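You operate a simulated robot arm through the tools that you are given. There is no shell and no other tool. Be economical: measure what you need, move in short steps, check, and stop when the job is done.

Carry out the task below with a simulated robot arm. There is one attempt and no reset: what you move stays moved.

TASK
Stir one level scoop of sugar into the oats in the orange bowl.
Fine: tall white scoop, struck on the ledge; wooden spoon, till evenly mixed; none spilt; scoop and spoon back where they were; the lid stays where it lies. Set down upright: tall white scoop.

Only the result counts: the job must be done as asked and must still hold three seconds after the hand-in. Knocking over, shifting, dropping, spilling or breaking anything else fails it. A push-on lid holds only when it is set on centred and level and pressed home; a screw cap is set on level and turned clockwise until tight.

THE ROBOT
A 6-joint arm with a two-finger parallel gripper, fixed in place. Base frame: the origin is at the foot of the arm, x ahead of it, y to its left, z up; the work surface is at about z = 0. Units: mm, degrees, N and s.
With the tool pointing down near the work surface it reaches from about 140 to 580 mm from the base axis. Its first joint turns from -66.0 to 66.0 degrees. Payload 2.1 kg.
The TCP is the grasp point between the finger pads, 30 mm short of the fingertips. In the tool frame z runs along the fingers and y along their closing line. The gripper opens to 94 mm. The fingers are 28 mm wide and 10 mm thick; the gripper's body (50 by 96 mm) begins 55 mm behind the TCP.
Orientation is that of the tool frame in the base frame, as a unit quaternion [w, x, y, z]. With the fingers straight down and closing along the base's y, the tool's x points along the base's -x, its y along +y and its z along -z.

THE INTERFACE
- The arm moves only by the tool send_rows. Its argument "moves" is one flat list of numbers, 7 for each row, row after row: the turn, a rotation vector about the tool's x, y, z in degrees, then the shift along the tool's x, y, z in cm, then the opening, from 0 (shut) to 1 (fully open). In form: [rx, ry, rz, x, y, z, claw, rx, ry, rz, x, y, z, claw, ...]. A call has 1 to 20 rows; each row shifts and turns the commanded pose from where the row before left it, along the tool's axes as they then stand. Each row takes 0.2 s and may step no farther than 50 mm and 8.6 degrees from the row before; otherwise, or with a gripper value out of range, the whole call is refused. A pose out of reach is approached as far as the arm can. The call stops where the force on the tool passes 70 N (or 10 N more than at its start, if that is more) or the arm is blocked; 0.2 s more then pass. The fingers move at their own pace (about 72 mm/s each) and stop on an object; they squeeze with about 40 N. The grip force told is the motor's: it shows also when the fingers shut on nothing. Time passes only in rows, and 0.2 s behind the last, so rows that do not move let the fingers close. It gives the time, the measured TCP pose, the force on the tool (base axes), the opening and the grip force at its end, in the units of the frame above (readings bear some noise), with the torque about the TCP (base axes, N m) and any sound that the robot's microphone picked up.
- Cameras (640 x 400 px; columns grow to the right, rows downward): "scene" is fixed at [56, -365.3, 498.5]; the picture's right is [0.85, -0.53, 0.00], its down [-0.27, -0.44, -0.86] and it looks along [0.46, 0.72, -0.52] (base axes); focal length 281 px, centre (320, 200). "wrist" rides on the gripper at [76, 14, -103] in the tool frame; the picture's right is [-0.18, 0.98, 0.00], its down [-0.75, -0.14, -0.64] and it looks along [-0.63, -0.12, 0.77] (tool axes); focal length 243 px, centre (320, 200).
- get_image(camera): a new picture of that camera. No time passes.
- pixel_to_xyz(camera, pixels): for up to 12 pixels [column, row] of the newest picture of that camera ("zoom" is the newest enlarged one), the place [x, y, z] in the base frame of the surface seen there, good to about 2 mm, but the place of the scene camera against the robot may be out by one fixed shift of up to 18 mm in any direction. No time passes.
- inspect(camera, box): a new picture of the part [left, top, right, bottom] of that camera's present view, enlarged. No time passes.
- finish_job(): hands the job in; it is judged then, once.

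Go step by step. Measure first, check grasps and placings, and put right what went wrong. The budget is 80 turns and 34 pictures, counting those below and the enlarged ones. Unless the task says otherwise, let go and move clear before handing in.

The tools are called after ">>>" as a command line: name --argument value ..., lists and objects as JSON in quotes. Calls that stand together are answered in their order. send_rows: Moves the arm, as the interface text tells. Its arguments: {"type":"object","properties":{"moves":{"type":"array"}},"required":["moves"]} The other tools are called the same way: get_image (camera) takes a picture; pixel_to_xyz (camera, pixels) gives the place of the surface under pixels of a picture; inspect (camera, box) takes an enlarged picture of a part of a camera's view; finish_job () hands the job in.

At the start:

```text
time_s: 0.0
tool_pos: [272.1, 49.8, 366.5]
orientation: [0.0, 0.0, 1.0, 0.001]
wrist_force: [0.2, 0.7, -0.9]
moment: [-0.01, -0.01, -0.03]
finger_gap: 94.1
grasp_force: 0.0
```

scene: 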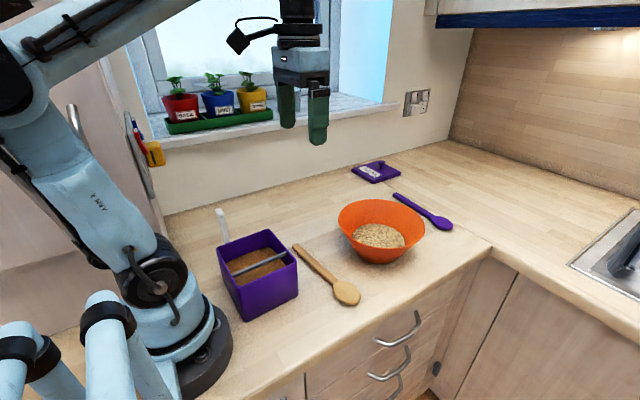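
wrist: 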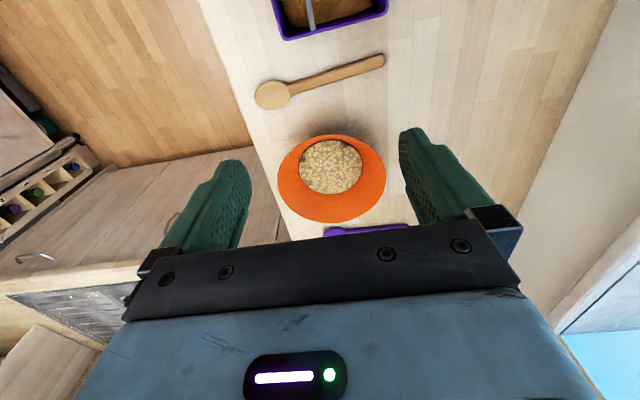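

The first pictures show the purple sugar box around (257,270), a white handle at (221,225), the wooden spoon at (325,275) and the orange bowl at (380,230). I'll enlarge these areas before moving.

>>> inspect --camera "scene" --box '[200, 195, 310, 325]'

>>> pixel_to_xyz --camera "scene" --pixels '[[220, 212], [224, 238], [297, 247], [346, 292], [320, 269], [378, 234], [340, 215], [423, 228], [380, 203], [375, 258], [396, 196], [440, 222]]'

>>> inspect --camera "scene" --box '[290, 150, 470, 310]'

```text
3.08 times, centred on (255, 260) of scene
```

zoom: 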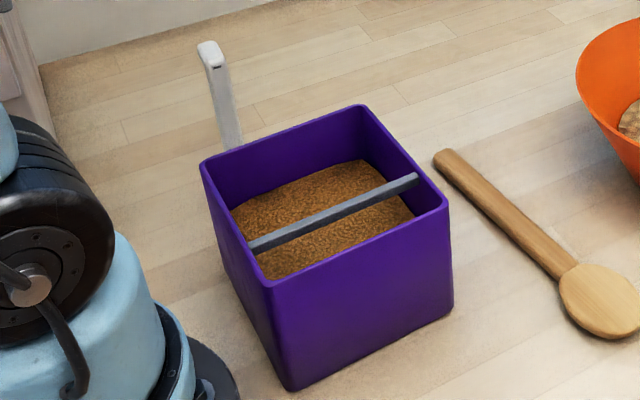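

```text
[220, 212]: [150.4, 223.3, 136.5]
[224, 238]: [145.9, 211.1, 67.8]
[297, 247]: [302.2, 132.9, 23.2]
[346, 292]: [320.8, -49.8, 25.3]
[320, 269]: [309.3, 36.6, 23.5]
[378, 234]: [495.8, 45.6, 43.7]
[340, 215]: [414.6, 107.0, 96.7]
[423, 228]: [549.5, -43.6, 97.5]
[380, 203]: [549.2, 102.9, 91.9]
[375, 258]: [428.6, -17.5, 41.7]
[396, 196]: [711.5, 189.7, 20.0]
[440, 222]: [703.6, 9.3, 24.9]
```

```text
2.50 times, centred on (380, 230) of scene
```

zoom: 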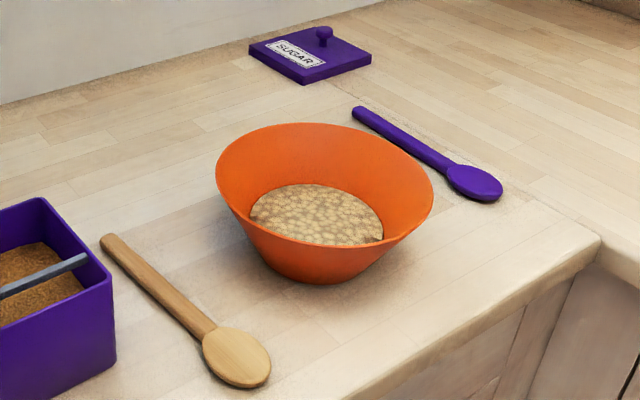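

Scene depth may be shifted, so I'll read the same features through the wrist picture: spoon (270,95) to (380,62), bowl rim, box rim, plus table points.

>>> pixel_to_xyz --camera "wrist" --pixels '[[270, 95], [335, 75], [380, 62], [331, 168], [279, 180], [385, 175], [330, 137], [330, 220], [276, 32], [388, 10], [300, 118], [420, 60]]'

>>> pixel_to_xyz --camera "scene" --pixels '[[346, 292], [320, 269], [300, 290], [218, 245], [295, 262], [297, 296], [242, 320], [271, 231], [295, 257], [241, 287], [370, 172], [378, 234]]'

```text
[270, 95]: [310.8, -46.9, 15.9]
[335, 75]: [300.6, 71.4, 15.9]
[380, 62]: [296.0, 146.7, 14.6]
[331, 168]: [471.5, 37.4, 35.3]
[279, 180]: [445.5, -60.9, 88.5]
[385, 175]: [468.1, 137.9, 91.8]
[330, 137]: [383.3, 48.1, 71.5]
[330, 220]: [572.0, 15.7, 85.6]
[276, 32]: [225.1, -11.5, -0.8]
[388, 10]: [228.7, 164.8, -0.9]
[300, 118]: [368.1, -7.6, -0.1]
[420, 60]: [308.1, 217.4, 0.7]
```

```text
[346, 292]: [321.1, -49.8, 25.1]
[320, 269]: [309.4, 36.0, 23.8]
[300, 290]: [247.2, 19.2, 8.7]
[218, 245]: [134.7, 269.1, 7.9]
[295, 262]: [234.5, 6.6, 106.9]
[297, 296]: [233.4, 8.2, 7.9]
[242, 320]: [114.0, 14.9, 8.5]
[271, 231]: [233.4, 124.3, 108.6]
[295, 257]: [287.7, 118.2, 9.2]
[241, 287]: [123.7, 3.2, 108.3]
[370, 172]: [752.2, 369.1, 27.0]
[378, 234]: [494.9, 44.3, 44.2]
```

The wrist view says the table is z≈0, so the scene view is about +8 mm high. The scoop stands behind the box near (141,224), so I'll move over there to look at it with the wrist camera.

>>> send_rows --moves '[0, 0, 0, 3.55, 2.5, 1.65, 1, 0, 0, 0, 3.55, 2.5, 1.65, 1, 0, 0, 0, 3.55, 2.5, 1.65, 1, 0, 0, 0, 3.55, 2.5, 1.65, 1, 0, 0, 0, 0, 0, 0, 1]'

>>> get_image --camera "wrist"

```text
time_s: 1.2
tool_pos: [129.1, 151.9, 298.8]
orientation: [0.001, 0.0, 1.0, 0.0]
wrist_force: [0.2, 0.1, 0.1]
moment: [0.03, -0.01, 0.01]
finger_gap: 94.1
grasp_force: 0.0
```

```text
29 pictures are left
```

wrist: 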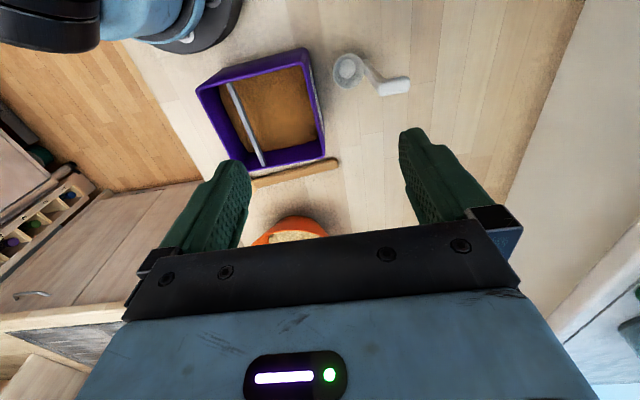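

The scoop shows with its cup at (350,70) and its handle top at (393,88), and the striking bar runs from (230,85) to (260,165). I'll enlarge this.

>>> inspect --camera "wrist" --box '[310, 30, 430, 110]'

>>> pixel_to_xyz --camera "wrist" --pixels '[[349, 70], [335, 70], [349, 54], [372, 80], [380, 88], [408, 84], [345, 85], [199, 88], [306, 49], [323, 157], [230, 85], [260, 164]]'

>>> pixel_to_xyz --camera "wrist" --pixels '[[280, 100], [250, 95], [300, 70], [310, 140], [240, 120], [290, 130], [235, 160], [245, 125], [255, 183], [338, 161], [300, 172], [400, 90]]'

```text
5.00 times, centred on (370, 70) of wrist
```

zoom: 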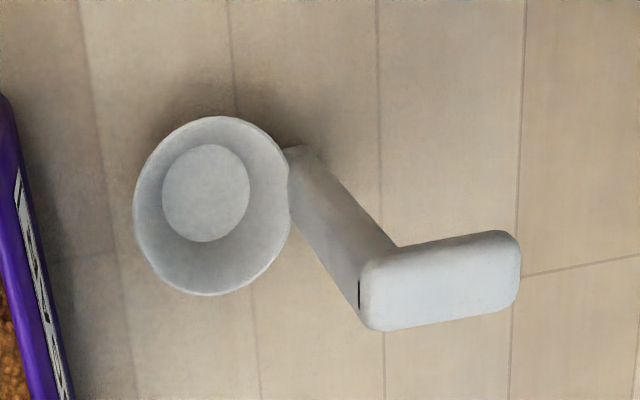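

```text
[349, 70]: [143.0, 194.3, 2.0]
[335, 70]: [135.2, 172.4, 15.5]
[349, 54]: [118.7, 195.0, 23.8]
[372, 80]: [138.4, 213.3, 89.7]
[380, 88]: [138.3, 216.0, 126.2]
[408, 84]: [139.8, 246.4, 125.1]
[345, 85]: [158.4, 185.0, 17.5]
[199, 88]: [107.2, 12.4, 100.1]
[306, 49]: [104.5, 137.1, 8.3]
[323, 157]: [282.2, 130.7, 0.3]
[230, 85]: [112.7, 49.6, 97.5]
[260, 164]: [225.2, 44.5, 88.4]
```

```text
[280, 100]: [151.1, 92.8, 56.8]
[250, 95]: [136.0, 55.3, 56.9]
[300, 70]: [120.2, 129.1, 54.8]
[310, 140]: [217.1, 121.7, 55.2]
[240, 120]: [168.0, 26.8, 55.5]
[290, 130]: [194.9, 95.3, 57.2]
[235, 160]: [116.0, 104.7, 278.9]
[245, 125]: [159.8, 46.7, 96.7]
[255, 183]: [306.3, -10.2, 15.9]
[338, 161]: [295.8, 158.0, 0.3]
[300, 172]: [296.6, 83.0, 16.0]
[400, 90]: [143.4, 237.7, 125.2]
```

The cup is at about (140,193), rim z≈24, with a vertical strap handle at y≈214 and a hook top at z≈125 running to y=246. Next I'll enlarge the box and bar to get their exact sizes.

>>> inspect --camera "wrist" --box '[190, 40, 340, 190]'

```text
2.67 times, centred on (265, 115) of wrist
```

zoom: 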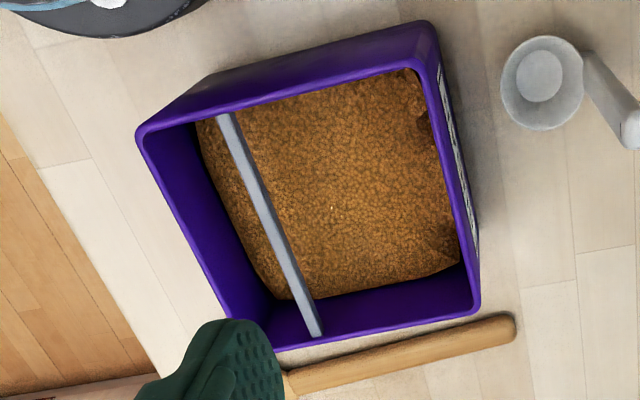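

The box rim corners and bar ends are clear in the zoom, so I'll read their positions there.

>>> pixel_to_xyz --camera "zoom" --pixels '[[141, 132], [427, 26], [476, 306], [190, 240], [440, 110], [455, 190], [225, 118], [255, 190], [312, 325], [268, 200], [258, 205], [395, 318]]'

>>> pixel_to_xyz --camera "zoom" --pixels '[[300, 80], [436, 150], [449, 150], [246, 130], [290, 110], [420, 100], [440, 240], [300, 280], [210, 140], [270, 290], [400, 80], [350, 200]]'

```text
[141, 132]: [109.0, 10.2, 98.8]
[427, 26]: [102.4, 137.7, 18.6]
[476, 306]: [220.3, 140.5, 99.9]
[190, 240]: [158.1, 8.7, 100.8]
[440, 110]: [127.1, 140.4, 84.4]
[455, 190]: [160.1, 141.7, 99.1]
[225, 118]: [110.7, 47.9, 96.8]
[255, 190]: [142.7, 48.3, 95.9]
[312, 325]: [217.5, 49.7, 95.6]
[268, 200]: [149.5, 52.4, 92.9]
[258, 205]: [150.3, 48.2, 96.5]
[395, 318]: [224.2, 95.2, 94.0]
```

```text
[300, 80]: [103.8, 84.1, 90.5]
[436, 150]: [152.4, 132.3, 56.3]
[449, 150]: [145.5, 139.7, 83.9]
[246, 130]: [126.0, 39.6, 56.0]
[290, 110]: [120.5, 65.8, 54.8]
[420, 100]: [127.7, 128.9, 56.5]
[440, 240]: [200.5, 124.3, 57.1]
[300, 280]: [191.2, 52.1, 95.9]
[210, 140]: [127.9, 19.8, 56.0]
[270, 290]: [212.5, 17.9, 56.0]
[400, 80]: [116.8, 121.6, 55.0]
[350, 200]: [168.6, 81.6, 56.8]
```

The box interior is about x 108–222, y 12–137. The bar is at y 45–52 with its top at z 96, and sugar lies at z≈56. I'll move over the scoop's handle and yaw the tool −90° so the fingers close along x.

>>> send_rows --moves '[0, 0, 0, -0.5, 3.25, 0, 1, 0, 0, 0, -0.5, 3.25, 0, 1, 0, 0, -8.182, 0, 0, 0, 1, 0, 0, -8.182, 0, 0, 0, 1, 0, 0, -8.182, 0, 0, 0, 1, 0, 0, -8.182, 0, 0, 0, 1, 0, 0, -8.182, 0, 0, 0, 1, 0, 0, -8.182, 0, 0, 0, 1, 0, 0, -8.182, 0, 0, 0, 1, 0, 0, -8.182, 0, 0, 0, 1, 0, 0, -8.182, 0, 0, 0, 1, 0, 0, -8.182, 0, 0, 0, 1, 0, 0, -8.182, 0, 0, 0, 1, 0, 0, 0, 0, 0, 0, 1]'

>>> get_image --camera "wrist"

```text
time_s: 4.2
tool_pos: [139.4, 215.4, 298.4]
orientation: [-0.001, 0.708, -0.707, 0.001]
wrist_force: [0.5, -0.4, -0.3]
moment: [0.02, 0.02, 0.01]
finger_gap: 94.2
grasp_force: 0.0
```

```text
26 pictures are left
```

wrist: 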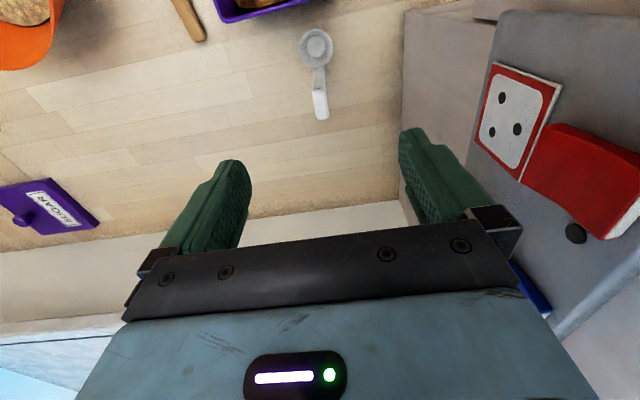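

The scoop shows at (316,45)–(321,118). I'll read its shape from this side in an enlarged view.

>>> inspect --camera "wrist" --box '[280, 20, 360, 130]'

>>> pixel_to_xyz --camera "wrist" --pixels '[[316, 44], [300, 47], [332, 45], [316, 30], [317, 62], [318, 75], [319, 85], [320, 92], [316, 100], [326, 100], [321, 116], [321, 104]]'

```text
3.64 times, centred on (320, 75) of wrist
```

zoom: 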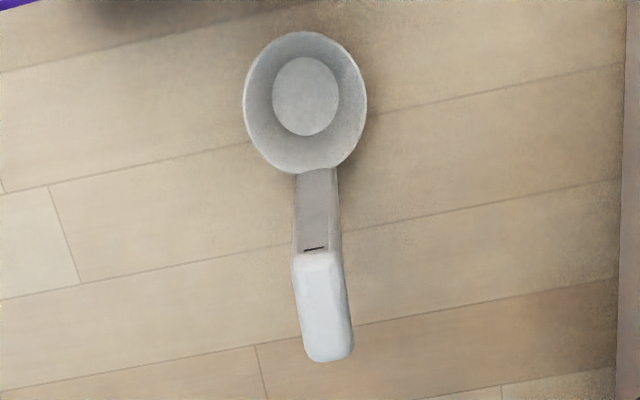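

```text
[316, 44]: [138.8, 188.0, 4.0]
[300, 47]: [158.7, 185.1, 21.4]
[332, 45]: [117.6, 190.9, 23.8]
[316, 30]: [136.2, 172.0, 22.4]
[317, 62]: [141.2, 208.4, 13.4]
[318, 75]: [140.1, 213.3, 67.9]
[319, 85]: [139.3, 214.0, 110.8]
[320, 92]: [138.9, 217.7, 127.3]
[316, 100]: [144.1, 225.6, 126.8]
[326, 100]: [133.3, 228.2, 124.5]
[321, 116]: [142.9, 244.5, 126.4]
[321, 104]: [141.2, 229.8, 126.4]
```

The strap's front face is at y≈214, x≈139, and the hook top is at z≈126. I'll descend so the TCP is near (139,219,104) and close.

>>> send_rows --moves '[0, 0, 0, -0.35, 0, 4.5, 0.6, 0, 0, 0, 0, 0, 4.5, 0.6, 0, 0, 0, 0, 0, 4.5, 0.6, 0, 0, 0, 0, 0, 3.5, 0.6, 0, 0, 0, 0, 0, 2.4, 0.6, 0, 0, 0, 0, 0, 0, 0.6]'

>>> get_image --camera "wrist"

```text
time_s: 5.6
tool_pos: [140.8, 218.3, 104.6]
orientation: [-0.001, 0.707, -0.707, 0.0]
wrist_force: [-0.2, -1.0, 0.0]
moment: [0.0, -0.01, 0.03]
finger_gap: 56.7
grasp_force: 0.1
```

```text
24 pictures are left
```

wrist: 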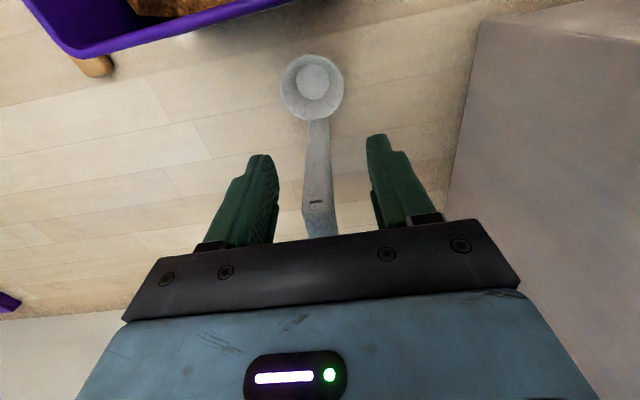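

The strap stands centred between the fingers at (318,190), so I'll close on it.

>>> send_rows --moves '[0, 0, 0, 0, 0, 0, 0.3, 0, 0, 0, 0, 0, 0, 0, 0, 0, 0, 0, 0, 0, 0, 0, 0, 0, 0, 0, 0, 0]'

>>> get_image --camera "wrist"

```text
time_s: 6.6
tool_pos: [140.6, 216.7, 105.0]
orientation: [0.001, -0.707, 0.707, 0.0]
wrist_force: [-0.5, -0.5, -0.3]
moment: [-0.01, 0.04, -0.01]
finger_gap: 19.0
grasp_force: 40.0
```

```text
23 pictures are left
```

wrist: 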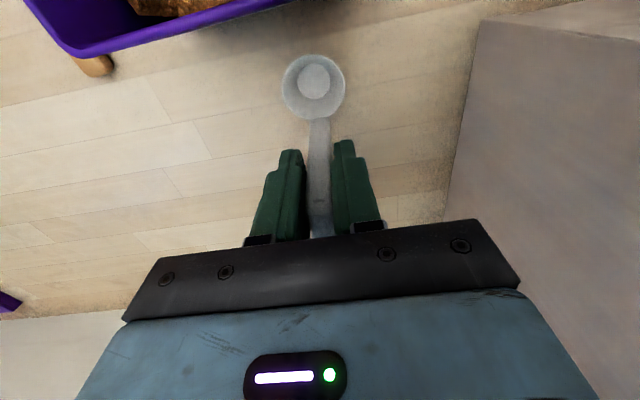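

Gripped at 19 mm and 40 N. I'll record the cup rim position relative to this TCP before lifting.

>>> pixel_to_xyz --camera "wrist" --pixels '[[284, 87], [343, 87], [313, 56], [318, 117], [312, 118], [315, 82], [319, 135], [310, 105], [290, 90], [338, 90]]'

>>> send_rows --moves '[0, 0, 0, 0, 0, -1.0, 0, 0, 0, 0, 0, 0, -4, 0, 0, 0, 0, 0, 0, -4, 0, 0, 0, 0, 0, 0, -3, 0, 0, 0, 0, 0, 0, 0, 0]'

>>> get_image --camera "wrist"

```text
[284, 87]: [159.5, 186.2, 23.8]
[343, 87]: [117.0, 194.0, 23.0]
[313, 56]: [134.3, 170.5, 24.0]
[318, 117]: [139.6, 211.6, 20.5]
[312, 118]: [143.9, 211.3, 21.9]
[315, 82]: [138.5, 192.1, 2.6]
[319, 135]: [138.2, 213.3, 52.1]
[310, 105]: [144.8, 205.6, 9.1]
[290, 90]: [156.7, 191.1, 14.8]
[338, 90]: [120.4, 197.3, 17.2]
```

```text
time_s: 7.8
tool_pos: [139.2, 215.6, 225.3]
orientation: [0.0, -0.707, 0.707, 0.0]
wrist_force: [1.6, -0.4, -0.6]
moment: [-0.01, 0.0, -0.01]
finger_gap: 19.1
grasp_force: 39.9
```

```text
22 pictures are left
```

wrist: 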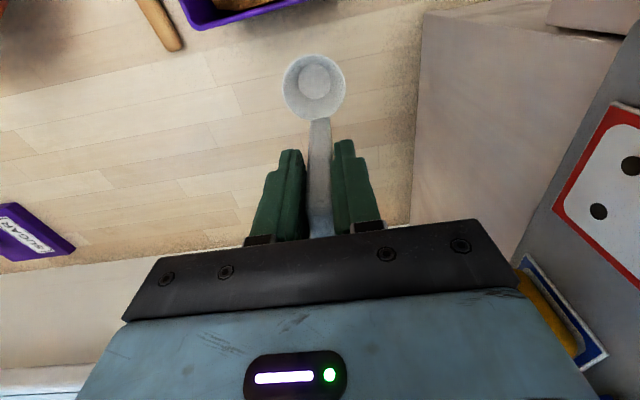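

The scoop came up cleanly: the cup at (314,88) sits the same relative to the fingers, centre at tool (+26,+2,+81) mm. I'll carry it over the sugar and tilt it 30° with the front lip down.

>>> send_rows --moves '[0, 0, 0, 4.23, -0.9, 0, 0, 0, 0, 0, 4.23, -0.9, 0, 0, 0, 0, 0, 4.23, -0.9, 0, 0, 0, -7.5, 0, 0, 0, 0, 0, 0, -7.5, 0, 0, 0, 0, 0, 0, -7.5, 0, 0, 0, 0, 0, 0, -7.5, 0, 0, 0, 0, 0, 0, 0, 0, 0, 0, 0, 0]'

>>> get_image --camera "scene"

```text
time_s: 9.6
tool_pos: [166.3, 91.7, 226.4]
orientation: [-0.184, 0.684, -0.682, -0.183]
wrist_force: [0.7, -0.2, -1.5]
moment: [-0.05, 0.0, 0.01]
finger_gap: 19.0
grasp_force: 40.1
```

```text
21 pictures are left
```

scene: 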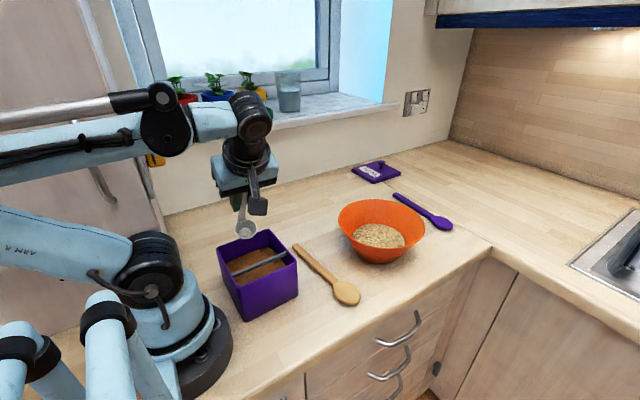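

The tilted scoop hangs over the sugar at (246,230). I'll now plunge it and drive it toward −y.

>>> send_rows --moves '[0, 0, 0, 1.875, 0, 3.25, 0, 0, 0, 0, 1.875, 0, 3.25, 0, 0, 0, 0, 0.646, 0, 0.32, 0, 0, 0, 0, 0.646, 0, 0.32, 0, 0, 0, 0, 0.646, 0, 0.32, 0, 0, 0, 0, 0.646, 0, 0.32, 0, 0, 0, 0, 0.346, 0, -0.2, 0, 0, 0, 0, 0.346, 0, -0.2, 0, 0, 0, 0, 0.346, 0, -0.2, 0]'

>>> inspect --camera "scene" --box '[200, 170, 320, 325]'

```text
time_s: 11.6
tool_pos: [166.1, 65.0, 126.6]
orientation: [-0.183, 0.683, -0.683, -0.183]
wrist_force: [-0.5, -4.7, 18.6]
moment: [1.34, -0.02, 0.05]
finger_gap: 19.6
grasp_force: 39.9
```

```text
2.58 times, centred on (260, 248) of scene
```

zoom: 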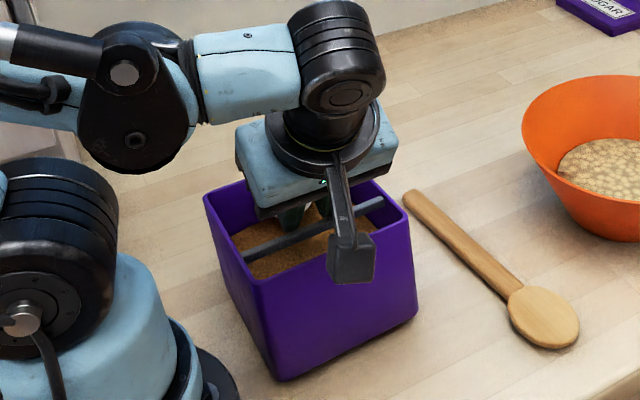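

The scoop is in the sugar with 19 N of resistance and the box hasn't moved. I'll level the cup about its own centre and lift it gently.

>>> send_rows --moves '[0, 7.5, 0, -1.03, 0, 0.41, 0, 0, 7.5, 0, -1.03, 0, 0.41, 0, 0, 7.5, 0, -1.03, 0, 0.41, 0, 0, 7.5, 0, -1.03, 0, 0.41, 0, 0, 0, 0, 0, 0, 0, 0, 0, 0, 0, 0, 0, -0.9, 0, 0, 0, 0, 0, 0, -0.9, 0, 0, 0, 0, 0, 0, -0.9, 0, 0, 0, 0, 0, 0, -0.9, 0, 0, 0, 0, 0, 0, 0, 0]'

>>> get_image --camera "wrist"

```text
time_s: 12.0
tool_pos: [168.0, 73.8, 132.0]
orientation: [-0.154, 0.69, -0.69, -0.156]
wrist_force: [-0.7, -5.1, 14.3]
moment: [0.81, -0.01, 0.09]
finger_gap: 19.3
grasp_force: 39.7
stopped in row 1: the force on the tool passed its limit at 82 N (the readings are from after the stop); the commanded pose is now the measured one
```

```text
19 pictures are left
```

wrist: 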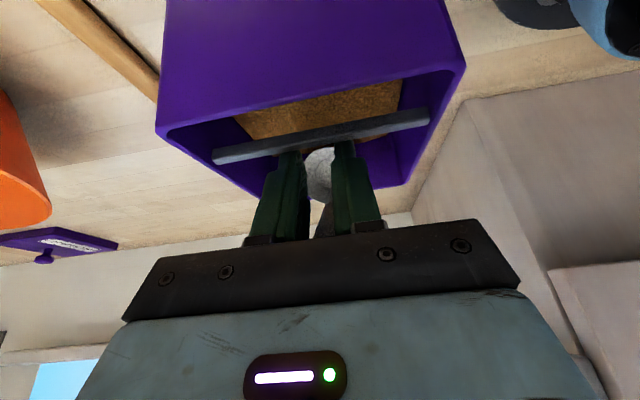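

The levelling step met too much resistance (82 N), so the sugar packs hard at that depth. I'll lift a little first, then level in small steps while still rising.

>>> send_rows --moves '[0, 0, 0, -0.17, 0, -0.36, 0, 0, 0, 0, -0.17, 0, -0.36, 0, 0, 2.5, 0, -0.36, 0, 0.05, 0, 0, 2.5, 0, -0.36, 0, 0.05, 0, 0, 2.5, 0, -0.36, 0, 0.05, 0, 0, 2.5, 0, -0.36, 0, 0.05, 0, 0, 2.5, 0, -0.36, 0, 0.05, 0, 0, 2.5, 0, -0.36, 0, 0.05, 0]'

>>> get_image --camera "wrist"

```text
time_s: 13.8
tool_pos: [166.1, 94.6, 143.9]
orientation: [-0.062, 0.705, -0.703, -0.065]
wrist_force: [0.9, -2.4, 31.8]
moment: [2.2, -0.03, 0.07]
finger_gap: 19.3
grasp_force: 39.6
```

```text
18 pictures are left
```

wrist: 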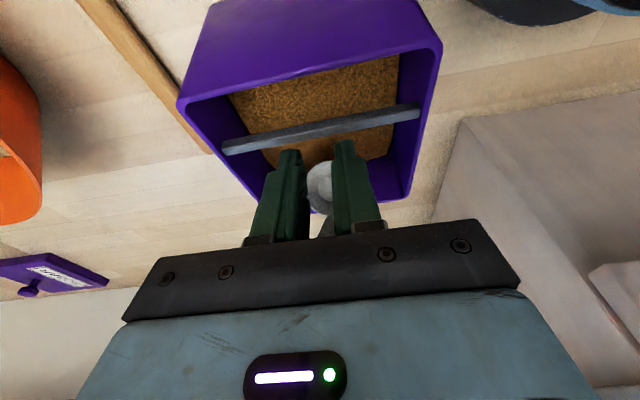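

The cup now shows at (318,180) between the fingers rather than at (314,88), so the scoop may have pivoted in the grip. I'll enlarge to see.

>>> inspect --camera "wrist" --box '[270, 130, 370, 240]'

>>> pixel_to_xyz --camera "wrist" --pixels '[[320, 165], [312, 180], [325, 180], [320, 195], [328, 205], [325, 225], [310, 190], [318, 155]]'

```text
3.64 times, centred on (320, 185) of wrist
```

zoom: 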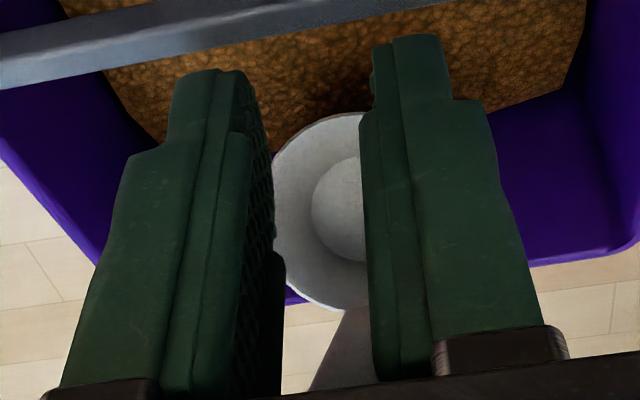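

```text
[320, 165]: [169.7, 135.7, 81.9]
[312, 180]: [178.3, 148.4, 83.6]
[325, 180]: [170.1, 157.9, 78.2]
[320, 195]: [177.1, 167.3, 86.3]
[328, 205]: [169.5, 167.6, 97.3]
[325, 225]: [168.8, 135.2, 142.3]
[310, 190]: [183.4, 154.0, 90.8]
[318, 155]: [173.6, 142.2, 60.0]
```

The scoop has pivoted back: its cup is near (170,155,85), hanging over the box's +y wall. It caught the wall on the way down and holds no sugar. I'll lift straight up clear and take stock.

>>> send_rows --moves '[0, 0, 0, -0.17, 0, -0.98, 0, 0, 0, 0, -0.35, 0, -1.97, 0, 0, 0, 0, -0.7, 0, -3.94, 0, 0, 0, 0, -0.7, 0, -3.94, 0, 0, 0, 0, 0, 0, 0, 0]'

>>> get_image --camera "scene"

>>> get_image --camera "wrist"

```text
time_s: 15.0
tool_pos: [167.8, 93.6, 251.8]
orientation: [-0.061, 0.706, -0.703, -0.065]
wrist_force: [0.2, -0.5, -0.6]
moment: [-0.02, -0.03, -0.02]
finger_gap: 19.3
grasp_force: 39.5
```

```text
16 pictures are left
```

scene: 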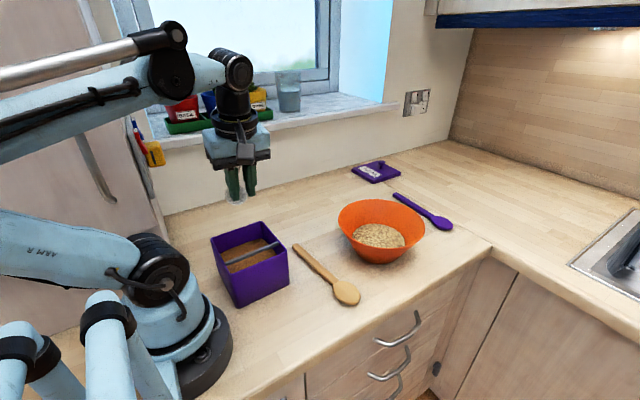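

```text
15 pictures are left
```

wrist: 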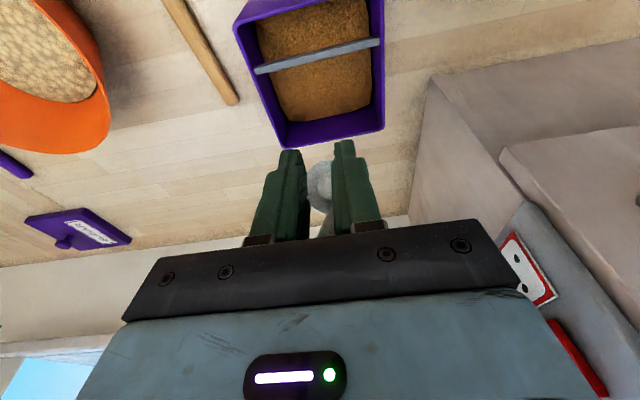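

The sugar box has been shifted: its right corner went from (298,262) to about (290,255). The scoop's cup is swung back between the fingers at (320,180). I'll measure the box's displacement.

>>> inspect --camera "scene" --box '[200, 180, 310, 320]'

>>> pixel_to_xyz --camera "wrist" --pixels '[[236, 26], [281, 147], [384, 129], [382, 10], [258, 70], [378, 42], [310, 90], [230, 100], [318, 170], [325, 180], [318, 195], [312, 180]]'

```text
2.86 times, centred on (255, 250) of scene
```

zoom: 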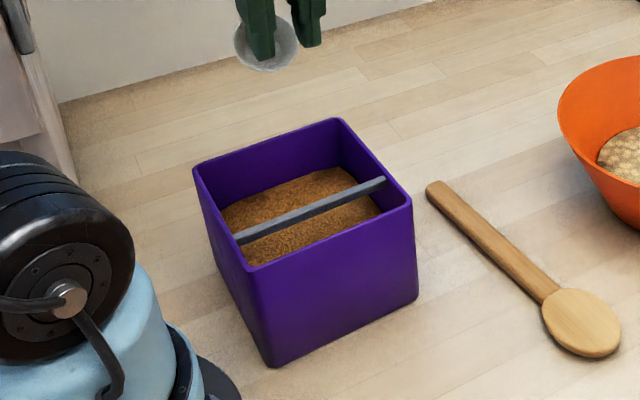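

```text
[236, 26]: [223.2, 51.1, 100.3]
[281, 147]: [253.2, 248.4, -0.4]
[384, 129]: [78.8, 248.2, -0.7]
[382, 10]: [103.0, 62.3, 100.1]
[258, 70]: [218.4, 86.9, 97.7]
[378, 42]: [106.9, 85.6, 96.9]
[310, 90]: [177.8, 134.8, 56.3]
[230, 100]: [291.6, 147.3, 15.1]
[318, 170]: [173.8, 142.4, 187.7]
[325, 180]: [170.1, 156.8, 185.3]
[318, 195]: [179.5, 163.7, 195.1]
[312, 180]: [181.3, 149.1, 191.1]
```

The bar is now at y≈86.5 instead of 48, so the box was pushed about 38 mm in +y, and I must move it back. The scoop's cup sits about 60 mm to +y of the TCP. I'll straighten the tool, go over the free area near (270,200) and yaw so the scene camera sees the grip in profile.

>>> send_rows --moves '[0, 5, 0, 0, 0, 0, 0, 0, 5.2, 0, 0, 0, 0, 0, 0, 0, 0, -2.65, -2.55, -0.2, 0, 0, 0, 0, -2.65, -2.55, -0.2, 0, 0, 0, 0, -2.65, -2.55, -0.2, 0, 0, 0, 0, -2.65, -2.55, -0.2, 0, 0, 0, -8.182, 0, 0, 0, 0, 0, 0, -8.182, 0, 0, 0, 0, 0, 0, -8.182, 0, 0, 0, 0, 0, 0, -8.182, 0, 0, 0, 0, 0, 0, -8.182, 0, 0, 0, 0, 0, 0, -8.182, 0, 0, 0, 0, 0, 0, -8.182, 0, 0, 0, 0, 0, 0, -8.182, 0, 0, 0, 0, 0, 0, -8.182, 0, 0, 0, 0, 0, 0, -8.182, 0, 0, 0, 0, 0, 0, -8.182, 0, 0, 0, 0, 0, 0, 0, 0, 0, 0, 0]'

>>> inspect --camera "scene" --box '[240, 80, 340, 200]'

```text
time_s: 18.8
tool_pos: [269.3, 200.6, 261.7]
orientation: [0.001, 1.0, 0.002, -0.002]
wrist_force: [0.2, 0.4, -1.2]
moment: [-0.03, -0.01, -0.01]
finger_gap: 19.4
grasp_force: 40.1
```

```text
3.33 times, centred on (290, 140) of scene
```

zoom: 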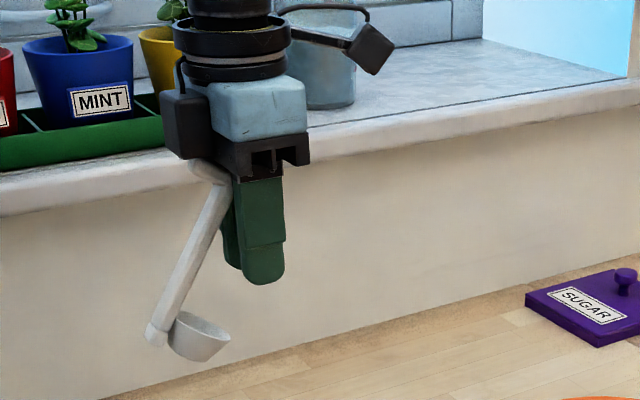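

The profile is clear: the strap runs from (215,185) down to (155,335) in the zoom. The scoop has slid up and leans, held near the finger roots. I'll read its points.

>>> pixel_to_xyz --camera "zoom" --pixels '[[200, 172], [222, 182], [205, 225], [185, 270], [158, 332], [182, 316], [229, 336], [200, 358], [180, 350], [265, 270], [262, 200], [232, 240]]'

```text
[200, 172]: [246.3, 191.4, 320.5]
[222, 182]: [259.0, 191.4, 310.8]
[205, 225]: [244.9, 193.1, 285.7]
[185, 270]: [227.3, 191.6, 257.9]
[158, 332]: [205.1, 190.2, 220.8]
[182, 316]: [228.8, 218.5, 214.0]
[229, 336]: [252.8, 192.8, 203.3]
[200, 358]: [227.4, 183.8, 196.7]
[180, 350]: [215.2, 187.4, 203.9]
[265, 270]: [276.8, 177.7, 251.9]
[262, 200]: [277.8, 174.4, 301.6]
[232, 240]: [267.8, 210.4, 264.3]
```

The strap leans 31.5° from vertical. I'll pitch the tool by +31.5° to stand the scoop upright and lower it to a spot on the free table.

>>> send_rows --moves '[0, 7.9, 0, 0, 0, 0, 0, 0, 7.9, 0, 0, 0, 0, 0, 0, 7.9, 0, 0, 0, 0, 0, 0, 7.9, 0, 0, 0, 0, 0, 0, 0, 0, -2.5, 0, 4.09, 0, 0, 0, 0, -2.5, 0, 4.09, 0, 0, 0, 0, -2.5, 0, 4.09, 0, 0, 0, 0, -0.65, 0, 1.06, 0, 0, 0, 0, 0, 0, 0, 0]'

>>> inspect --camera "scene" --box '[230, 150, 340, 240]'

```text
time_s: 20.8
tool_pos: [267.8, 202.3, 107.4]
orientation: [0.0, 0.963, 0.001, 0.271]
wrist_force: [-0.2, -0.2, 0.5]
moment: [0.02, -0.01, 0.03]
finger_gap: 19.4
grasp_force: 40.4
```

```text
4.44 times, centred on (285, 195) of scene
```

zoom: 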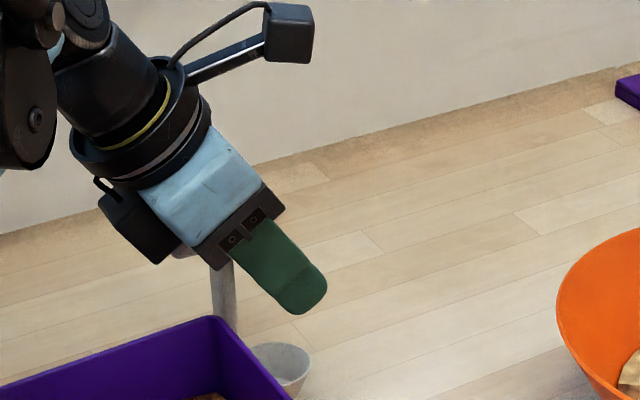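

The scoop hangs level and upright, with its cup at zoom (275,365). I'll lower it to touch the table.

>>> send_rows --moves '[0, 0, 0, -0.26, 0, 0.43, 0, 0, 0, 0, -0.26, 0, 0.43, 0, 0, 0, 0, -0.26, 0, 0.43, 0, 0, 0, 0, -0.1, 0, 0.17, 0, 0, 0, 0, 0, 0, 0, 0]'

>>> pixel_to_xyz --camera "zoom" --pixels '[[280, 345], [250, 350], [310, 355], [278, 398], [222, 290], [182, 252], [275, 375]]'

```text
time_s: 21.6
tool_pos: [267.9, 201.2, 93.3]
orientation: [0.0, 0.962, 0.003, 0.273]
wrist_force: [-9.8, -1.2, 31.5]
moment: [-0.04, 0.89, 0.04]
finger_gap: 19.5
grasp_force: 39.7
stopped in row 4: the force on the tool passed its limit at 94 N (the readings are from after the stop); the commanded pose is now the measured one
```

```text
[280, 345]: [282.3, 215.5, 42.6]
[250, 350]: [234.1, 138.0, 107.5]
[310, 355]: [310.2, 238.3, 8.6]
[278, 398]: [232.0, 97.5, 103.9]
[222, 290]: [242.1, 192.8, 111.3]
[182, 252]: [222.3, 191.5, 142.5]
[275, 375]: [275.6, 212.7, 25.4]
```

It's on the table at TCP z≈93 with 31 N of contact. I'll ease up 1 mm, then open.

>>> send_rows --moves '[0, 0, 0, 0.05, 0, -0.09, 0, 0, 0, 0, 0, 0, 0, 0, 0, 0, 0, 0, 0, 0, 0.3, 0, 0, 0, 0, 0, 0, 0.45, 0, 0, 0, 0, 0, 0, 0.45]'

>>> inspect --camera "scene" --box '[230, 150, 340, 240]'

```text
time_s: 22.8
tool_pos: [269.7, 201.4, 93.4]
orientation: [0.001, 0.962, 0.002, 0.272]
wrist_force: [-0.6, -0.4, -1.0]
moment: [-0.02, 0.04, -0.02]
finger_gap: 42.2
grasp_force: 0.0
```

```text
4.44 times, centred on (285, 195) of scene
```

zoom: 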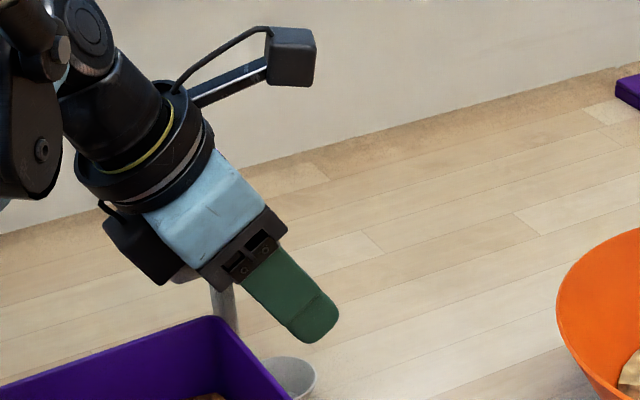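

The scoop stands on its own at zoom (290,375). I'll back out forwards, rise, straighten the tool, and go behind the box (165,215) with the fingers shut, ready to push it back.

>>> send_rows --moves '[0, 0, 0, 1.7, 0, 1.05, 0.5, 0, 0, 0, 1.7, 0, 1.05, 0.5, 0, 0, 0, 1.9, 0, -3.12, 0.5, 0, 0, 0, 1.9, 0, -3.12, 0.5, 0, 0, 0, 1.9, 0, -3.12, 0.3, 0, -7.9, 0, 0, 0, 0, 0, 0, -7.9, 0, 0, 0, 0, 0, 0, -7.9, 0, 0, 0, 0, 0, 0, -7.8, 0, 0, 0, 0, 0, 0, 0, 0, -4.83, -0.5, 0, 0, 0, 0, 0, -4.83, -0.5, 0, 0, 0, 0, 0, -4.83, -0.5, 0, 0, 0, 0, 0, 0, 0, 0, 0]'

>>> get_image --camera "scene"

```text
time_s: 25.6
tool_pos: [162.4, 214.3, 202.8]
orientation: [0.002, 1.0, 0.003, 0.001]
wrist_force: [0.6, 0.1, 0.2]
moment: [-0.01, -0.03, -0.01]
finger_gap: 0.2
grasp_force: 32.9
```

```text
10 pictures are left
```

scene: 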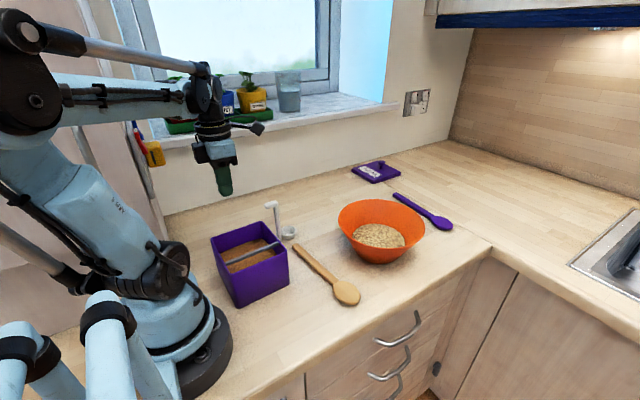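

The scoop stands upright at (289,233). I'll read the box corners and the scoop's location here.

>>> pixel_to_xyz --camera "scene" --pixels '[[287, 254], [232, 276], [213, 240], [264, 224], [277, 243], [225, 263], [289, 230], [283, 232], [297, 233], [277, 206], [268, 205], [277, 225]]'

```text
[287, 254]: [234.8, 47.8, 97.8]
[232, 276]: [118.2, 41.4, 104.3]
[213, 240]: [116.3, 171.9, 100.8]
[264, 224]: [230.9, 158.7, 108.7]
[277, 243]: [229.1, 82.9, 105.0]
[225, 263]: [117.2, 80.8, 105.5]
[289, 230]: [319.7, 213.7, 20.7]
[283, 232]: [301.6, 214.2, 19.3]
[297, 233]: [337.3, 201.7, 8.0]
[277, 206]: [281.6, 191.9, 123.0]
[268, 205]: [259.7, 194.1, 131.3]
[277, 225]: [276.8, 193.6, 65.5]
```

The box moved purely in +y (x unchanged), by about 38 mm. I'll lower the shut fingers behind it and push it in −y most of the way.

>>> send_rows --moves '[0, 0, 0, 0.3, 0, 4.77, 0, 0, 0, 0, 0, 0, 4.77, 0, 0, 0, 0, 0, 0, 4.77, 0, 0, 0, 0, 0, 0.8, 0, 0, 0, 0, 0, 0, 0.8, 0, 0, 0, 0, 0, 0, 0.5, 0, 0, 0, 0, 0, 0, 0.5, 0, 0, 0, 0, 0, 0, 0.5, 0, 0, 0, 0, 0, 0, 0.5, 0, 0, 0, 0, 0, 0, 0.5, 0, 0, 0, 0, 0, 0, 0.5, 0, 0, 0, 0, 0, 0, 0.5, 0, 0, 0, 0, 0, 0, 0.5, 0, 0, 0, 0, 0, 0, 0.4, 0, 0, 0, 0, 0, 0, 0, 0, 0]'

>>> inspect --camera "scene" --box '[195, 170, 325, 325]'

```text
time_s: 28.8
tool_pos: [167.8, 155.1, 59.3]
orientation: [0.001, 1.0, 0.003, 0.001]
wrist_force: [-0.4, 3.2, -0.2]
moment: [0.04, 0.0, 0.02]
finger_gap: 0.3
grasp_force: 32.6
```

```text
2.58 times, centred on (260, 248) of scene
```

zoom: 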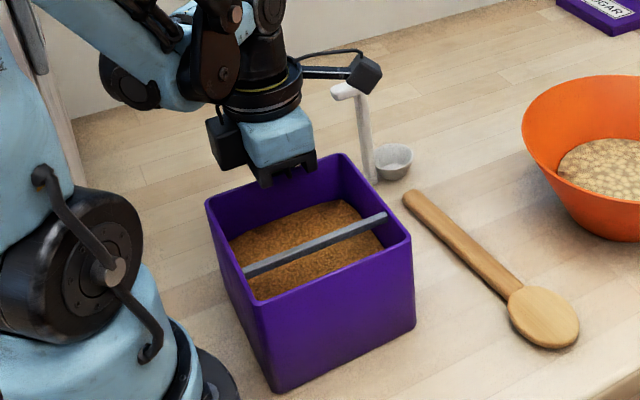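

The box is back near its first place: its right corner is at about (295,263) against (296,262). I'll measure the bar and rim in this view against the first values.

>>> pixel_to_xyz --camera "zoom" --pixels '[[408, 236], [258, 297], [208, 205], [340, 157], [383, 217], [250, 270], [320, 242], [413, 320], [277, 388], [345, 260], [335, 270], [230, 250]]'

```text
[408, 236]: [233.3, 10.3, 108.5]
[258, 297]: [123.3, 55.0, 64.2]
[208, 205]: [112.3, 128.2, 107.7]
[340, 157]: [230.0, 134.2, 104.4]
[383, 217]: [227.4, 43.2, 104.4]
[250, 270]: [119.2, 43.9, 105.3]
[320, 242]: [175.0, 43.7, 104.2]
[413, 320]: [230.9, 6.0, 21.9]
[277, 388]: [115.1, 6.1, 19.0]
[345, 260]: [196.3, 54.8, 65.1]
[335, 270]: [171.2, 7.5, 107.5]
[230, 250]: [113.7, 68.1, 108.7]
```

The bar reads y≈43.6 in scene terms, matching its original place (≈43.9 with the shift), so the box is restored. I'll back off, rise, and go above the scoop's strap near (270,197) to look.

>>> send_rows --moves '[0, 0, 0, 0, -2.5, 0, 0, 0, 0, 0, 0, 0, -4.7, 0, 0, 0, 0, 0, 0, -4.7, 0, 0, 0, 0, 0, 0, -4.7, 0.3, 0, 0, 0, 3.4, -0.57, 0, 0.6, 0, 0, 0, 3.4, -0.57, 0, 0.6, 0, 0, 0, 3.4, -0.57, 0, 0.6, 0, 0, 0, 0, 0, 0, 0.6]'

>>> get_image --camera "wrist"

```text
time_s: 30.6
tool_pos: [272.6, 195.7, 199.7]
orientation: [0.001, 1.0, 0.003, 0.0]
wrist_force: [0.2, -0.7, 0.5]
moment: [-0.03, -0.02, 0.0]
finger_gap: 56.2
grasp_force: 0.0
```

```text
8 pictures are left
```

wrist: 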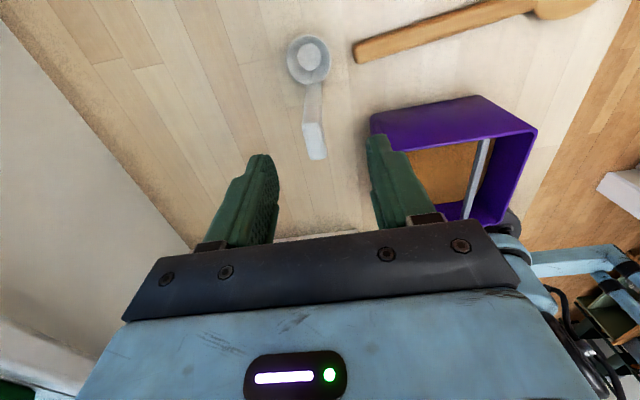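

The scoop is seen at (309,60) for the cup and (315,140) for the hook, with the box to the right. I'll read points on all of these.

>>> pixel_to_xyz --camera "wrist" --pixels '[[288, 62], [329, 62], [309, 37], [312, 100], [313, 118], [304, 126], [324, 124], [312, 157], [324, 155], [309, 58], [480, 150], [472, 195]]'

```text
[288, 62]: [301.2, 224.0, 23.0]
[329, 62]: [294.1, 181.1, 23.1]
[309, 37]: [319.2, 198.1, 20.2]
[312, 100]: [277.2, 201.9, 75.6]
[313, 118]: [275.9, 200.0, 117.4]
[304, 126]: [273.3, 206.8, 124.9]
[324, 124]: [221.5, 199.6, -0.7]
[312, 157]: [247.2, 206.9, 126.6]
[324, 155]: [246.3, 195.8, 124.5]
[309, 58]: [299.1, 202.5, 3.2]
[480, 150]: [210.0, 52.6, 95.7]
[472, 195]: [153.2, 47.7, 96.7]
```

The strap's front face is at x≈276.5, y≈200.5, the cup centre is at (298,202), and the bar is back at y≈48. I'll grip lower this time, at TCP z≈79, for a firmer hold.

>>> send_rows --moves '[0, 0, 0, 0.05, -0.45, 4, 0.6, 0, 0, 0, 0, 0, 4, 0.6, 0, 0, 0, 0, 0, 3, 0.6, 0, 0, 0, 0, 0, 1.05, 0.6, 0, 0, 0, 0, 0, 0, 0.3, 0, 0, 0, 0, 0, 0, 0, 0, 0, 0, 0, 0, 0, 0, 0, 0, 0, 0, 0, 0, 0]'

```text
time_s: 32.4
tool_pos: [270.2, 202.3, 80.5]
orientation: [0.001, 1.0, 0.002, 0.001]
wrist_force: [0.0, 0.0, -1.5]
moment: [0.02, -0.02, -0.04]
finger_gap: 18.9
grasp_force: 40.1
```

Gripped at 18.9 mm and 40 N. I'll lift, yaw back so the cup faces −y, and go over the sugar at (167,96).

>>> send_rows --moves '[0, 0, 0, 0, 0, -1, 0, 0, 0, 0, 0, 0, -4, 0, 0, 0, 0, 0, 0, -4, 0, 0, 0, 0, 0, 0, -3, 0, 0, 0, 8.182, 0, 0, 0, 0, 0, 0, 8.182, 0, 0, 0, 0, 0, 0, 8.182, 0, 0, 0, 0, 0, 0, 8.182, 0, 0, 0, 0, 0, 0, 8.182, 0, 0, 0, 0, 0, 0, 8.182, 0, 0, 0, 0, 0, 0, 8.182, 0, 0, 0, 0, 0, 0, 8.182, 0, 0, 0, 0, 0, 0, 8.182, 0, 0, 0, 0, 0, 0, 8.182, 0, 0, 0, 0, 0, 0, 8.182, 0, 0, 0, 0, 0, 0, 0, 2.63, 2.61, 0, 0, 0, 0, 0, 2.63, 2.61, 0, 0, 0, 0, 0, 2.63, 2.61, 0, 0, 0, 0, 0, 2.63, 2.61, 0, 0]'

>>> send_rows --moves '[0, -8.33, 0, 0, 0, 0, 0, 0, -8.33, 0, 0, 0, 0, 0, 0, -8.33, 0, 0, 0, 0, 0, 0, 0, 0, 1.27, 0, 2.72, 0, 0, 0, 0, 0.85, 0, 1.81, 0, 0, 0, 0, 0, 0, 0, 0]'

```text
time_s: 36.4
tool_pos: [164.6, 98.6, 202.0]
orientation: [0.0, 0.709, -0.705, 0.002]
wrist_force: [-0.4, 0.1, -0.3]
moment: [-0.01, 0.01, -0.03]
finger_gap: 18.8
grasp_force: 40.0
```

```text
time_s: 37.8
tool_pos: [165.5, 97.3, 150.0]
orientation: [-0.153, 0.692, -0.689, -0.153]
wrist_force: [-0.2, 0.4, -0.1]
moment: [-0.01, -0.01, -0.01]
finger_gap: 18.8
grasp_force: 40.3
```

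No contact yet. I'll go down 24 mm more in small steps and read the force.

>>> send_rows --moves '[0, 0, 0, 0.39, 0, 0.48, 0, 0, 0, 0, 0.39, 0, 0.48, 0, 0, 0, 0, 0.39, 0, 0.48, 0, 0, 0, 0, 0.39, 0, 0.48, 0]'

>>> get_image --camera "wrist"

```text
time_s: 38.8
tool_pos: [166.4, 90.0, 127.3]
orientation: [-0.152, 0.692, -0.689, -0.153]
wrist_force: [0.0, 0.3, 0.0]
moment: [-0.01, -0.01, -0.03]
finger_gap: 19.2
grasp_force: 40.0
```

```text
7 pictures are left
```

wrist: 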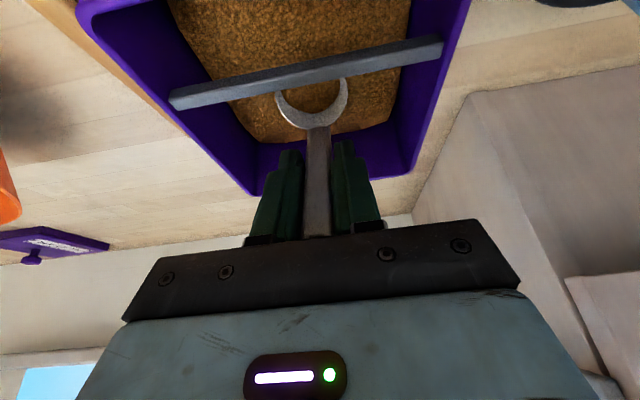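

The cup at (312,105) is in the sugar with no resistance and is already taking some up, so the earlier jam was against the wall. I'll push forward and down a little more, then level slowly in place.

>>> send_rows --moves '[0, 0, 0, 0.444, 0, 0.124, 0, 0, 0, 0, 0.444, 0, 0.124, 0, 0, 0, 0, 0.444, 0, 0.124, 0, 0, 0, 0, 0.444, 0, 0.124, 0, 0, 0, 0, 0, 0, 0, 0]'

>>> send_rows --moves '[0, 2.5, 0, -0.24, 0, 0.12, 0, 0, 2.5, 0, -0.24, 0, 0.12, 0, 0, 2.5, 0, -0.24, 0, 0.12, 0, 0, 2.5, 0, -0.24, 0, 0.12, 0, 0, 2.5, 0, -0.24, 0, 0.12, 0, 0, 2.5, 0, -0.24, 0, 0.12, 0, 0, 2.5, 0, -0.24, 0, 0.12, 0, 0, 2.5, 0, -0.24, 0, 0.12, 0, 0, 2.5, 0, -0.24, 0, 0.12, 0, 0, 2.5, 0, -0.24, 0, 0.12, 0, 0, 0, 0, 0, 0, 0, 0]'

```text
time_s: 40.0
tool_pos: [165.2, 75.9, 114.6]
orientation: [-0.153, 0.692, -0.689, -0.152]
wrist_force: [0.4, -0.4, -0.7]
moment: [0.02, 0.02, 0.01]
finger_gap: 19.4
grasp_force: 39.9
```

```text
time_s: 42.4
tool_pos: [165.8, 102.1, 107.5]
orientation: [-0.001, 0.709, -0.706, 0.001]
wrist_force: [0.4, -0.2, -0.5]
moment: [-0.01, -0.02, 0.01]
finger_gap: 18.8
grasp_force: 40.2
```

The cup is level inside the sugar with no force. I'll lift slowly to just below bar height and look.

>>> send_rows --moves '[0, 0, 0, 0, 0, -0.4, 0, 0, 0, 0, 0, 0, -0.5, 0, 0, 0, 0, 0, 0, -0.5, 0, 0, 0, 0, 0, 0, -0.5, 0, 0, 0, 0, 0, 0, -0.5, 0, 0, 0, 0, 0, 0, -0.5, 0, 0, 0, 0, 0, 0, 0, 0]'

>>> get_image --camera "wrist"

```text
time_s: 44.0
tool_pos: [165.3, 103.8, 139.0]
orientation: [0.0, 0.709, -0.705, 0.001]
wrist_force: [0.6, 0.2, -0.4]
moment: [0.04, -0.01, -0.01]
finger_gap: 19.2
grasp_force: 39.9
```

```text
6 pictures are left
```

wrist: 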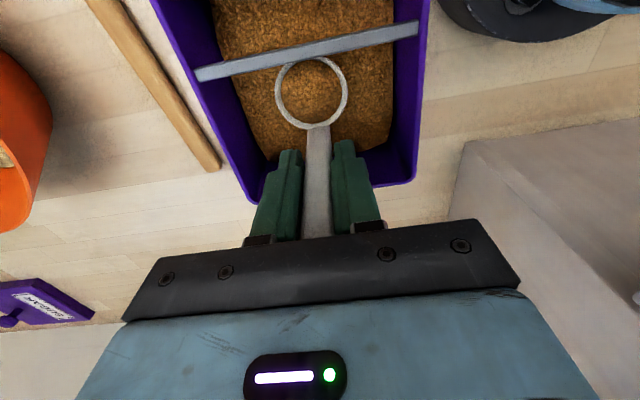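

Full cup, ring at (311,92). I'll read its rim, the sugar's height in it, the bar and the box walls for the strike.

>>> pixel_to_xyz --camera "wrist" --pixels '[[277, 92], [347, 92], [304, 60], [310, 127], [311, 95], [300, 85], [325, 105], [250, 67], [380, 42], [318, 145], [311, 75], [310, 115]]'

```text
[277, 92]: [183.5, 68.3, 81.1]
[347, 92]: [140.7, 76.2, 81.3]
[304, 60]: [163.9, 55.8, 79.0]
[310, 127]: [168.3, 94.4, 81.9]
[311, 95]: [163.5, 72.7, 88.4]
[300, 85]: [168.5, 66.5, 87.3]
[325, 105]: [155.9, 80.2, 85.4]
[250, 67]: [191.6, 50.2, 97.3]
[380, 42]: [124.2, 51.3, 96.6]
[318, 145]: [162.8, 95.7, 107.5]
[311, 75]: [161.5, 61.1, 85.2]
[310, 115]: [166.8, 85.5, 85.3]
```

The heap peaks at z≈88 over a rim at 81. I'll slide the front lip under the bar and rise gently to find its underside.

>>> send_rows --moves '[0, 0, 0, 0, 0, -0.2, 0, 0, 0, 0, 0.5, 0, 0, 0, 0, 0, 0, 0.4, 0, 0, 0, 0, 0, 0, 0, 0, -0.1, 0, 0, 0, 0, 0, 0, -0.1, 0, 0, 0, 0, 0, 0, -0.1, 0, 0, 0, 0, 0, 0, 0, 0]'

>>> send_rows --moves '[0, 0, 0, 0, 0, -0.1, 0, 0, 0, 0, 0, 0, 0, 0]'

>>> send_rows --moves '[0, 0, 0, 0, 0, -0.1, 0, 0, 0, 0, 0, 0, 0, 0]'

```text
time_s: 45.6
tool_pos: [164.8, 94.8, 142.9]
orientation: [-0.001, 0.709, -0.705, 0.001]
wrist_force: [-0.5, -0.3, -1.4]
moment: [-0.01, -0.05, 0.02]
finger_gap: 19.3
grasp_force: 40.2
```

```text
time_s: 46.2
tool_pos: [165.2, 94.1, 144.2]
orientation: [0.0, 0.71, -0.705, 0.001]
wrist_force: [-1.1, 0.2, -0.7]
moment: [0.01, 0.04, 0.0]
finger_gap: 19.4
grasp_force: 39.8
```

```text
time_s: 46.8
tool_pos: [165.5, 93.1, 143.5]
orientation: [0.0, 0.709, -0.706, 0.001]
wrist_force: [-1.5, 0.9, -5.8]
moment: [0.31, 0.01, -0.02]
finger_gap: 19.0
grasp_force: 40.0
```

Contact with the bar's underside shows −6 N. I'll ease down 0.6 mm and sweep the cup under the bar to −y.

>>> send_rows --moves '[0, 0, 0, 0, 0, 0.06, 0, 0, 0, 0, 0.3, 0, 0, 0, 0, 0, 0, 0.3, 0, 0, 0, 0, 0, 0, 0.3, 0, 0, 0, 0, 0, 0, 0.3, 0, 0, 0, 0, 0, 0, 0.3, 0, 0, 0, 0, 0, 0, 0.3, 0, 0, 0, 0, 0, 0, 0.3, 0, 0, 0, 0, 0, 0, 0.3, 0, 0, 0, 0, 0, 0, 0.3, 0, 0, 0, 0, 0, 0, 0, 0, 0, 0]'

```text
time_s: 49.2
tool_pos: [166.4, 67.1, 144.6]
orientation: [0.0, 0.709, -0.705, 0.001]
wrist_force: [0.4, -0.6, -0.2]
moment: [0.01, -0.03, 0.02]
finger_gap: 18.9
grasp_force: 40.4
```

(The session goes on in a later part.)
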